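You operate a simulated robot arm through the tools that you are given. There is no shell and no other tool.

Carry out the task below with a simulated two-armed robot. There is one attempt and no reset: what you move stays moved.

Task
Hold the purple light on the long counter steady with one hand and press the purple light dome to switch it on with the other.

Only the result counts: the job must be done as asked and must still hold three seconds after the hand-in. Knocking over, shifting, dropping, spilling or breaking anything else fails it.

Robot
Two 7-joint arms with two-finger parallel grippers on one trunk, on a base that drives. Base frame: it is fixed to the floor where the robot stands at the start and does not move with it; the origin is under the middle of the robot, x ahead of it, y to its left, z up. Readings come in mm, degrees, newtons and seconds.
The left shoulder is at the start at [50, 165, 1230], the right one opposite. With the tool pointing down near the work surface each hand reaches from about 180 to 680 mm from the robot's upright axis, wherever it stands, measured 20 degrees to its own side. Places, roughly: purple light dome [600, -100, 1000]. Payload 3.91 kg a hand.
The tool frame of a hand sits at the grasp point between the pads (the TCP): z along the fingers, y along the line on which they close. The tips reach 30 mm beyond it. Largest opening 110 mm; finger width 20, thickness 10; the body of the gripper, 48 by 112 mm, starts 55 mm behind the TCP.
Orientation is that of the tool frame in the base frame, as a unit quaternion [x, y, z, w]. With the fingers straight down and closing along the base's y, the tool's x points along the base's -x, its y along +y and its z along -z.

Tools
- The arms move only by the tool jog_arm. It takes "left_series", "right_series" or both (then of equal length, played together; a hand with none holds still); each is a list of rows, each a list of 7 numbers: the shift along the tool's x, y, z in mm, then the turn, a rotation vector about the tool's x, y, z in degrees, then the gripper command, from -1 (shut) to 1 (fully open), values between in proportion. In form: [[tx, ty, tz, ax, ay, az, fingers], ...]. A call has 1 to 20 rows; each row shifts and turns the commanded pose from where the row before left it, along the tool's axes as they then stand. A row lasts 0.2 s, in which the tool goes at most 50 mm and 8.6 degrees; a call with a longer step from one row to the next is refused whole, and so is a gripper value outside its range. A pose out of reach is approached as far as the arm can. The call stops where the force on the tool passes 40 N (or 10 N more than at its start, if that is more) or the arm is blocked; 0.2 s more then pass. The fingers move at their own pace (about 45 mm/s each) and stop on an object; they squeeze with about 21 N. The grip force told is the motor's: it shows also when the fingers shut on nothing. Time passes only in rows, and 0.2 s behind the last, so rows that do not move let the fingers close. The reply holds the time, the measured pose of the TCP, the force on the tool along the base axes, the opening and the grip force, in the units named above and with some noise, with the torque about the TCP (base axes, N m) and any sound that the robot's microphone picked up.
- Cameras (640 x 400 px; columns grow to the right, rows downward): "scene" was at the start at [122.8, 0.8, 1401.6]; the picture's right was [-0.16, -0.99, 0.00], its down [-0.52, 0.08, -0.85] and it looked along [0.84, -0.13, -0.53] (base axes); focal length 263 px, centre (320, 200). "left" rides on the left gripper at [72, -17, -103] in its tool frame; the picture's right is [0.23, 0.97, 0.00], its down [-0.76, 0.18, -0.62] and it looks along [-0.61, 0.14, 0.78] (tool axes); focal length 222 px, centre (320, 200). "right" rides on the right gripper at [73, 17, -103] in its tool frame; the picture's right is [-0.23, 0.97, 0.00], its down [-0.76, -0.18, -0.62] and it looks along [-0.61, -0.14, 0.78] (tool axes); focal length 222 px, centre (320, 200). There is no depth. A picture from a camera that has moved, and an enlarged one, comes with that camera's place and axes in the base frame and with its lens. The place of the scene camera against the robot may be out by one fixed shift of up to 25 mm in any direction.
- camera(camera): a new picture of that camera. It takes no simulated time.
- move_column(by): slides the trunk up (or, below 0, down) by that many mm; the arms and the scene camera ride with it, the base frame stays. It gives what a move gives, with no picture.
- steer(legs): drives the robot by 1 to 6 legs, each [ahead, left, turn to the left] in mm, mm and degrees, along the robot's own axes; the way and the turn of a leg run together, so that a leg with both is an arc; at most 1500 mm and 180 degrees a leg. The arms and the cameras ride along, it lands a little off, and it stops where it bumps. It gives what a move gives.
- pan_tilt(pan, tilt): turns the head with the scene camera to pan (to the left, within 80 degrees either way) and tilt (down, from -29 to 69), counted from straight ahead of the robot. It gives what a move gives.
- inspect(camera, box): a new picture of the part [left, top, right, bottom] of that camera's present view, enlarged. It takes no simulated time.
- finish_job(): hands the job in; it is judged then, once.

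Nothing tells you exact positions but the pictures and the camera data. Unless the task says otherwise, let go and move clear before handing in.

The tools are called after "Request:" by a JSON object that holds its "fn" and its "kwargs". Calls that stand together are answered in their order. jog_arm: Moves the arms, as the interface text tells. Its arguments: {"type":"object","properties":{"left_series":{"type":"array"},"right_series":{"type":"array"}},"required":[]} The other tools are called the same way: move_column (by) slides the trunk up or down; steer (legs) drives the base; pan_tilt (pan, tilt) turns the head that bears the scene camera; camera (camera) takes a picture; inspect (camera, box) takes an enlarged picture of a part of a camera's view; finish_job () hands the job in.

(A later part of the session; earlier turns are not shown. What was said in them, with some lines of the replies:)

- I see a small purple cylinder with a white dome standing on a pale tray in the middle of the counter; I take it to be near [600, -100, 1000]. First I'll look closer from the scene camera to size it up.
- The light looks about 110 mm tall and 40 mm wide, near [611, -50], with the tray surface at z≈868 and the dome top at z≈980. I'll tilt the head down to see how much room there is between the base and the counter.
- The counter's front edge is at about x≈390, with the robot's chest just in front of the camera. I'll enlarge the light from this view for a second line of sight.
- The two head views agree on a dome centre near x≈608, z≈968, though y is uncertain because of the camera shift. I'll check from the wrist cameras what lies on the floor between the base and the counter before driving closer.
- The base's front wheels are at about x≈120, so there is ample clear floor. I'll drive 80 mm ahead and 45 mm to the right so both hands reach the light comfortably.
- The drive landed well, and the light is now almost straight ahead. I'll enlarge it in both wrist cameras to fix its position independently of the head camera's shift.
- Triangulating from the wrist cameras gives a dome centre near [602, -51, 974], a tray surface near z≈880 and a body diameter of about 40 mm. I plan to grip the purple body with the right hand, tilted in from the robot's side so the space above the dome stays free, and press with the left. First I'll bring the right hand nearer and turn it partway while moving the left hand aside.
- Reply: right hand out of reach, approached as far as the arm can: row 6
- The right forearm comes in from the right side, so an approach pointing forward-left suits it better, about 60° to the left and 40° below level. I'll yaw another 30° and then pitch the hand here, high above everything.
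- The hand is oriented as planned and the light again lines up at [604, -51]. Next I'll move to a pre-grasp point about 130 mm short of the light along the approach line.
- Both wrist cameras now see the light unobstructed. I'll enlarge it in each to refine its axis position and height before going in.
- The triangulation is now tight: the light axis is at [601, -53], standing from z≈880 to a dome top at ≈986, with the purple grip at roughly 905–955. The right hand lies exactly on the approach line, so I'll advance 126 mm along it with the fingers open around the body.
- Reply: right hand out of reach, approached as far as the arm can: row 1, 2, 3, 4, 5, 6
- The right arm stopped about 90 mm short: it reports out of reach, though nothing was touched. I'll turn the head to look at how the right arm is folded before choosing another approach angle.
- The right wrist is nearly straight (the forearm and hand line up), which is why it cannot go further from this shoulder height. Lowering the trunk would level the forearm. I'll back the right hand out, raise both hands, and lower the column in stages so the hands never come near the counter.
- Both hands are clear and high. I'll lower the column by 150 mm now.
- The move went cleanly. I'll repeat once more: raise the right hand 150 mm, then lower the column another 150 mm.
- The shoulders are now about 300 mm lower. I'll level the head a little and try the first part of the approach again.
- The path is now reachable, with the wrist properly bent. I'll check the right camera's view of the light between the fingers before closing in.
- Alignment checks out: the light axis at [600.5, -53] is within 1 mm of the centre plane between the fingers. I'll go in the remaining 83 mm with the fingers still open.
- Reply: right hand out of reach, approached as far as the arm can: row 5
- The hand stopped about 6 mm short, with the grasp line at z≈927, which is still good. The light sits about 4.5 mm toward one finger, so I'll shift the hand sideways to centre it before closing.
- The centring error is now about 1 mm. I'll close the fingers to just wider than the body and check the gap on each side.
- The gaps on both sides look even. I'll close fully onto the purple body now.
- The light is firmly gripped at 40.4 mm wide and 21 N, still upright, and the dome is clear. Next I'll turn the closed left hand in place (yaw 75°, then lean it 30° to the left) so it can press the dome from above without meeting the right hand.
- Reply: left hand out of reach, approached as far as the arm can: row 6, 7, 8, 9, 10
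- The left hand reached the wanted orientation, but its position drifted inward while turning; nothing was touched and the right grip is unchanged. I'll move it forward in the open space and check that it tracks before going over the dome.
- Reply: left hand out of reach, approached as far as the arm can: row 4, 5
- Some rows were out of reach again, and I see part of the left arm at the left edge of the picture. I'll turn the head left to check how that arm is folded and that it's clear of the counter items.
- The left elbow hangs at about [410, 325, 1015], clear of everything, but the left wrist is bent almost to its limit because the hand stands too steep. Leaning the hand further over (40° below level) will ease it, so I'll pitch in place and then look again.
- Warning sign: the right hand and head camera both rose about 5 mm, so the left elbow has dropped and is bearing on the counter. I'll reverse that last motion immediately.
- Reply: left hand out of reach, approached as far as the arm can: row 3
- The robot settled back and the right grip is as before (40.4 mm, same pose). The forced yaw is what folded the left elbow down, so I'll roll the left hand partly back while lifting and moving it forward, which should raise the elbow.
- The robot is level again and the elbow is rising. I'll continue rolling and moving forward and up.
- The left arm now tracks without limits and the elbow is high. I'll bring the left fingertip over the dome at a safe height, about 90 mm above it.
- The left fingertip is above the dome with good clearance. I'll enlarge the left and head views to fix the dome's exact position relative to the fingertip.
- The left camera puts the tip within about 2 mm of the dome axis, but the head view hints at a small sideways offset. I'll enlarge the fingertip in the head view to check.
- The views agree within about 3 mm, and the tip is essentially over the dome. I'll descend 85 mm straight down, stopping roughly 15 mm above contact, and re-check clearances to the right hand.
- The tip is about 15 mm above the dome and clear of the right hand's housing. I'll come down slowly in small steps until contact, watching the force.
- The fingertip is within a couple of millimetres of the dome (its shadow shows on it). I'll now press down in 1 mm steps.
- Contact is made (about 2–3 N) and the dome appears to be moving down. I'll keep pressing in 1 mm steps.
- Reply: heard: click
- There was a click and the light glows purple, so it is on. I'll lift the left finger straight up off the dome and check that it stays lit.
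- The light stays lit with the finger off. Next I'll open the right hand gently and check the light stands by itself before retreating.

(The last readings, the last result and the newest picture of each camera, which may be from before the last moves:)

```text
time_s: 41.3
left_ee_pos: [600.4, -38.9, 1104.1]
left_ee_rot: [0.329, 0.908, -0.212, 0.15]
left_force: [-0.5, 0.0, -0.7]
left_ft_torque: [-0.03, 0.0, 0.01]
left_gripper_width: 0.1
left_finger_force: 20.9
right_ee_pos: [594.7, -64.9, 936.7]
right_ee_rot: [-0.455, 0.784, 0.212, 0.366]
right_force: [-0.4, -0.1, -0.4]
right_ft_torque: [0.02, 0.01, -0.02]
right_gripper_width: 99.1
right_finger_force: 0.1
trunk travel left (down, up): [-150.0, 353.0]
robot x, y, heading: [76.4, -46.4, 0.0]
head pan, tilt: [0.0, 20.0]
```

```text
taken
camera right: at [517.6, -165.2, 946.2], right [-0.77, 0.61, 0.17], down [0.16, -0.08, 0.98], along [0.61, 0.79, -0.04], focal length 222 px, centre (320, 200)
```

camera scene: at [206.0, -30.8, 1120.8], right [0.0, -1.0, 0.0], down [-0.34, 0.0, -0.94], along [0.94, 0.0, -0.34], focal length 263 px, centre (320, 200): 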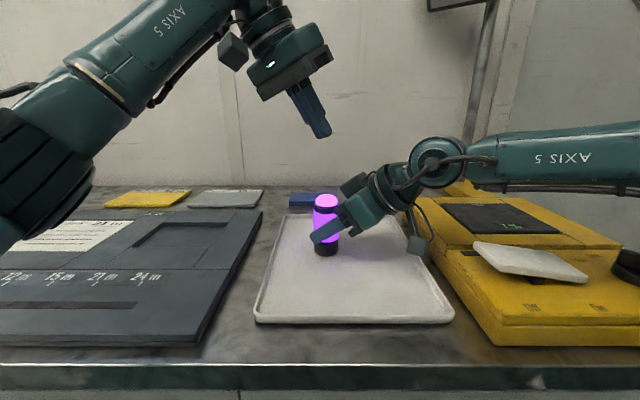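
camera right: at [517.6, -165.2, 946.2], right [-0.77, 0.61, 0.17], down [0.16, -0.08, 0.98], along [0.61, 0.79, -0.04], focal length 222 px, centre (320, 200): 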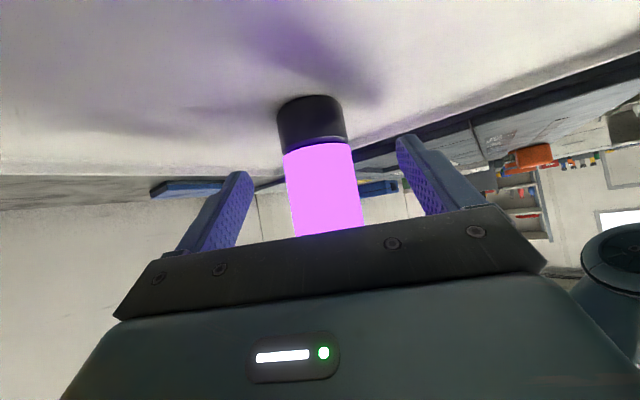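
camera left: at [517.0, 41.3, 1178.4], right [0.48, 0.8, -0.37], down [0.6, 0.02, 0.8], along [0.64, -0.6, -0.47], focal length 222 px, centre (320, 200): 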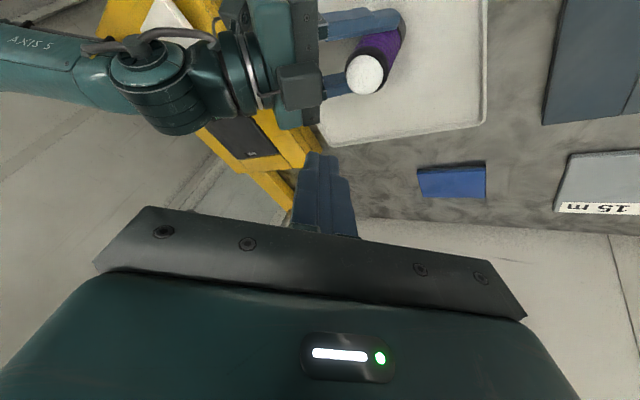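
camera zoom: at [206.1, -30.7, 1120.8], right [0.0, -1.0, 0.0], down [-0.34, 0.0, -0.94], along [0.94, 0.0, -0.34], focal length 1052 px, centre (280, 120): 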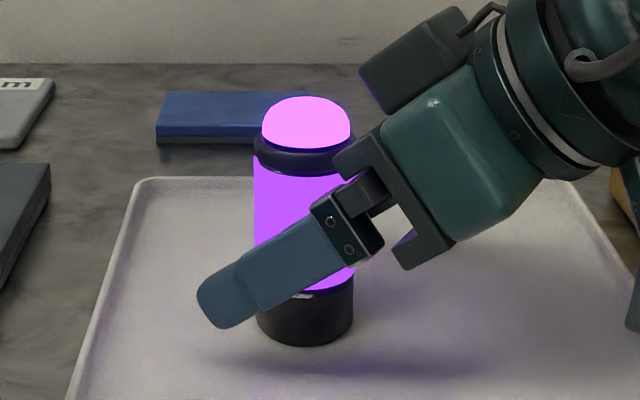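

The light stands upright and lit with the fingers open. I'll back the right hand out along its approach line, and move the left hand back up and away along the path it came by.

Request:
{"fn": "jog_arm", "kwargs": {"right_series": [[0, 0, -15, 0, 0, 0, 0.8], [0, 0, -25, 0, 0, 0, 0.8], [0, 0, -25, 0, 0, 0, 0.8], [0, 0, -25, 0, 0, 0, 0.8], [0, 0, -25, 0, 0, 0, 0.8], [0, 0, -25, 0, 0, 0, 0.8]], "left_series": [[0, 0, 0, 0, 0, 0, -1], [18.5, 0.5, -10.8, 0, 0, 0, -1], [18.5, 0.5, -10.8, 0, 0, 0, -1], [18.5, 0.5, -10.8, 0, 0, 0, -1], [18.5, 0.5, -10.8, 0, 0, 0, -1], [0, 0, 0, 0, 0, 0, -1]]}}

Request:
{"fn": "camera", "kwargs": {"camera": "scene"}}

Request:
{"fn": "camera", "kwargs": {"camera": "left"}}

Request:
{"fn": "camera", "kwargs": {"camera": "right"}}

```text
time_s: 42.7
left_ee_pos: [539.5, 20.6, 1111.6]
left_ee_rot: [0.33, 0.908, -0.213, 0.149]
left_force: [-0.3, 1.0, -0.2]
left_ft_torque: [-0.01, 0.02, 0.0]
left_gripper_width: 0.1
left_finger_force: 20.8
right_ee_pos: [539.8, -156.8, 1025.0]
right_ee_rot: [-0.454, 0.784, 0.212, 0.366]
right_force: [-0.6, 0.7, -0.4]
right_ft_torque: [0.01, 0.01, -0.03]
right_gripper_width: 99.1
right_finger_force: 0.1
trunk travel left (down, up): [-150.0, 353.0]
robot x, y, heading: [79.2, -44.9, 0.2]
head pan, tilt: [0.0, 20.0]
```

```text
taken
camera scene: at [206.0, -30.7, 1120.8], right [0.0, -1.0, 0.0], down [-0.34, 0.0, -0.94], along [0.94, 0.0, -0.34], focal length 263 px, centre (320, 200)
```

scene: 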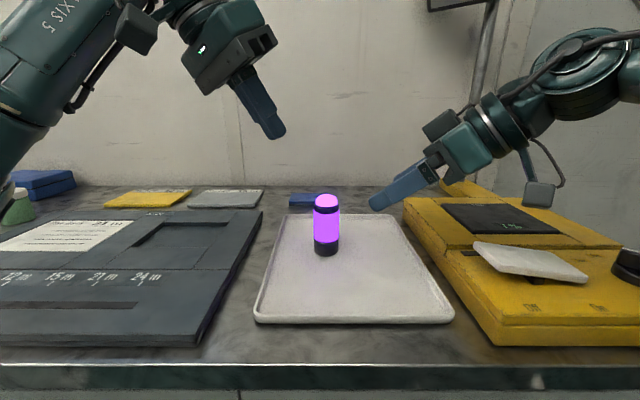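

```text
taken
camera left: at [461.7, 100.6, 1174.5], right [0.48, 0.8, -0.37], down [0.6, 0.02, 0.8], along [0.64, -0.6, -0.47], focal length 222 px, centre (320, 200)
```

left: 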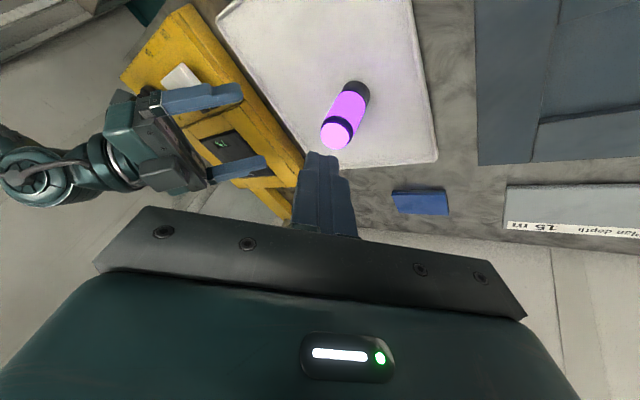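

```text
taken
camera right: at [462.8, -255.7, 1035.6], right [-0.77, 0.61, 0.17], down [0.16, -0.08, 0.98], along [0.62, 0.79, -0.04], focal length 222 px, centre (320, 200)
```

right: 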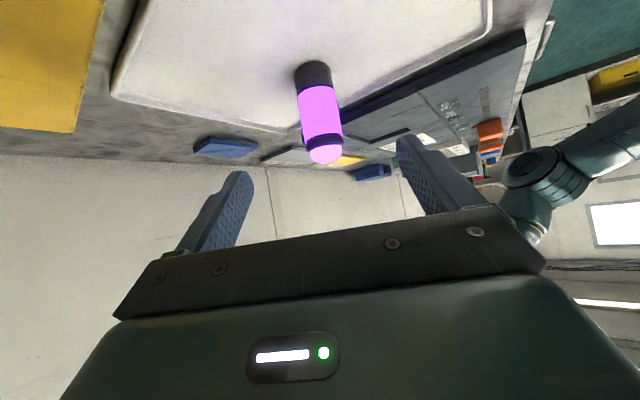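

Both hands are clear and the light stands lit. I'll check the left side of the counter, in case the elbow contact disturbed the orange slider or anything else.

Request:
{"fn": "pan_tilt", "kwargs": {"pan": 35, "tilt": 25}}

Request:
{"fn": "camera", "kwargs": {"camera": "scene"}}

Request:
{"fn": "inspect", "kwargs": {"camera": "right", "box": [420, 80, 560, 170]}}

```text
time_s: 43.7
left_ee_pos: [540.3, 19.6, 1110.9]
left_ee_rot: [0.33, 0.908, -0.213, 0.149]
left_force: [0.1, 0.5, 0.3]
left_ft_torque: [-0.01, -0.05, 0.0]
left_gripper_width: 0.1
left_finger_force: 20.9
right_ee_pos: [541.1, -156.7, 1023.8]
right_ee_rot: [-0.454, 0.784, 0.211, 0.366]
right_force: [0.1, 0.8, -0.2]
right_ft_torque: [-0.01, -0.02, 0.0]
right_gripper_width: 98.8
right_finger_force: 0.0
trunk travel left (down, up): [-150.0, 353.0]
robot x, y, heading: [82.8, -48.4, 0.1]
head pan, tilt: [35.0, 25.0]
```

```text
taken
camera scene: at [188.4, 22.1, 1112.7], right [0.57, -0.82, 0.0], down [-0.35, -0.24, -0.91], along [0.74, 0.52, -0.42], focal length 263 px, centre (320, 200)
```

scene: 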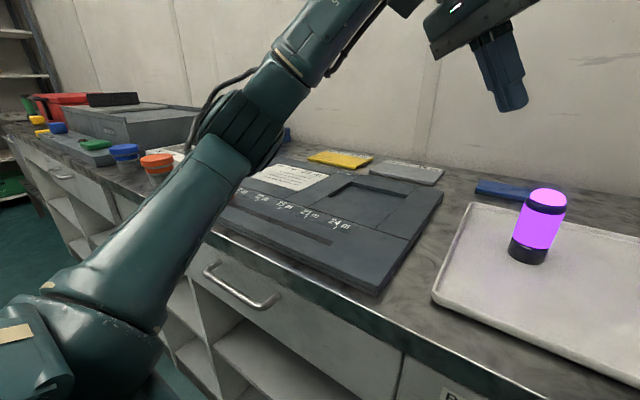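

```text
4.44 times, centred on (490, 125) of right
camera zoom: at [463.3, -255.4, 1035.3], right [-0.77, 0.61, 0.17], down [0.16, -0.08, 0.98], along [0.62, 0.79, -0.04], focal length 987 px, centre (-436, 533)
```

zoom: 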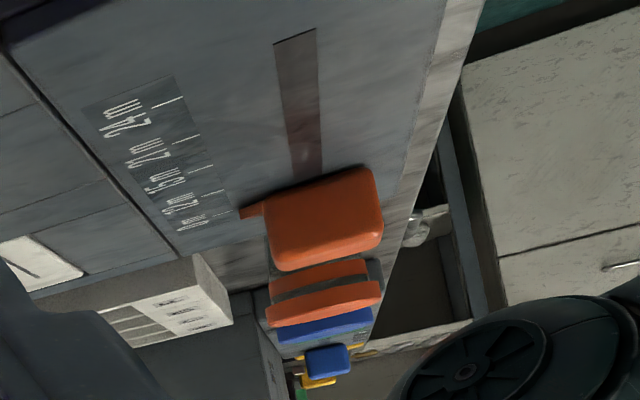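

The light is still lit, but the left elbow hides the slider from here. I'll raise the column back up so I can compare the whole counter with the earlier picture.

Request:
{"fn": "move_column", "kwargs": {"by": 300}}

Request:
{"fn": "pan_tilt", "kwargs": {"pan": 0, "tilt": 40}}

Request:
{"fn": "camera", "kwargs": {"camera": "scene"}}

```text
time_s: 46.7
left_ee_pos: [540.6, 21.0, 1409.7]
left_ee_rot: [0.33, 0.908, -0.213, 0.149]
left_force: [-0.2, -0.3, -0.2]
left_ft_torque: [0.0, 0.0, -0.01]
left_gripper_width: 0.1
left_finger_force: 21.1
right_ee_pos: [540.1, -156.1, 1325.6]
right_ee_rot: [-0.454, 0.784, 0.211, 0.366]
right_force: [-0.5, -0.4, -0.4]
right_ft_torque: [0.02, 0.0, 0.0]
right_gripper_width: 99.2
right_finger_force: 0.2
trunk travel left (down, up): [-450.0, 53.0]
robot x, y, heading: [77.7, -40.5, 0.3]
head pan, tilt: [35.0, 25.0]
```

```text
time_s: 47.7
left_ee_pos: [540.1, 20.4, 1410.6]
left_ee_rot: [0.33, 0.908, -0.213, 0.148]
left_force: [0.1, 0.3, -0.3]
left_ft_torque: [0.01, 0.02, -0.03]
left_gripper_width: 0.0
left_finger_force: 21.0
right_ee_pos: [541.0, -155.1, 1325.4]
right_ee_rot: [-0.453, 0.785, 0.211, 0.366]
right_force: [-0.7, -0.5, -0.4]
right_ft_torque: [0.03, -0.01, -0.01]
right_gripper_width: 98.9
right_finger_force: 0.1
trunk travel left (down, up): [-450.0, 53.0]
robot x, y, heading: [81.5, -42.7, 0.0]
head pan, tilt: [0.0, 40.0]
```

```text
taken
camera scene: at [198.0, -30.6, 1389.4], right [0.0, -1.0, 0.0], down [-0.64, 0.0, -0.77], along [0.77, 0.0, -0.64], focal length 263 px, centre (320, 200)
```

scene: 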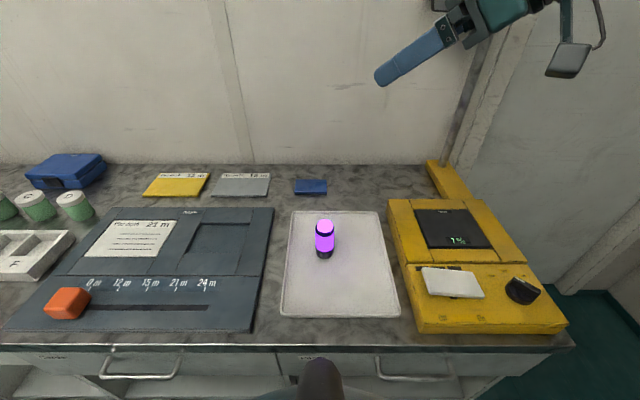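

The counter matches the earlier picture from the same viewpoint: the slider, cards, pots and tray are all unmoved. The purple light stands upright and lit where it was, and both hands are clear, so I'll hand in the job.

Request:
{"fn": "finish_job", "kwargs": {}}

```text
The job is handed in.
```

The purple light is switched on and standing where it was, with both hands clear. I held its body with the right hand and pressed the dome from above with the left. There was a click, and it stayed lit after both hands let go.

While I was repositioning the left arm, its elbow leaned on the counter. This lifted the robot, and with it the right hand gripping the light, by about 5 mm for a moment. I reversed the move straight away. Afterwards I compared the counter with an earlier picture from the same viewpoint, and the slider, cards, pots, tray and light all looked unmoved.

The job is handed in, but I have not seen a judging result.
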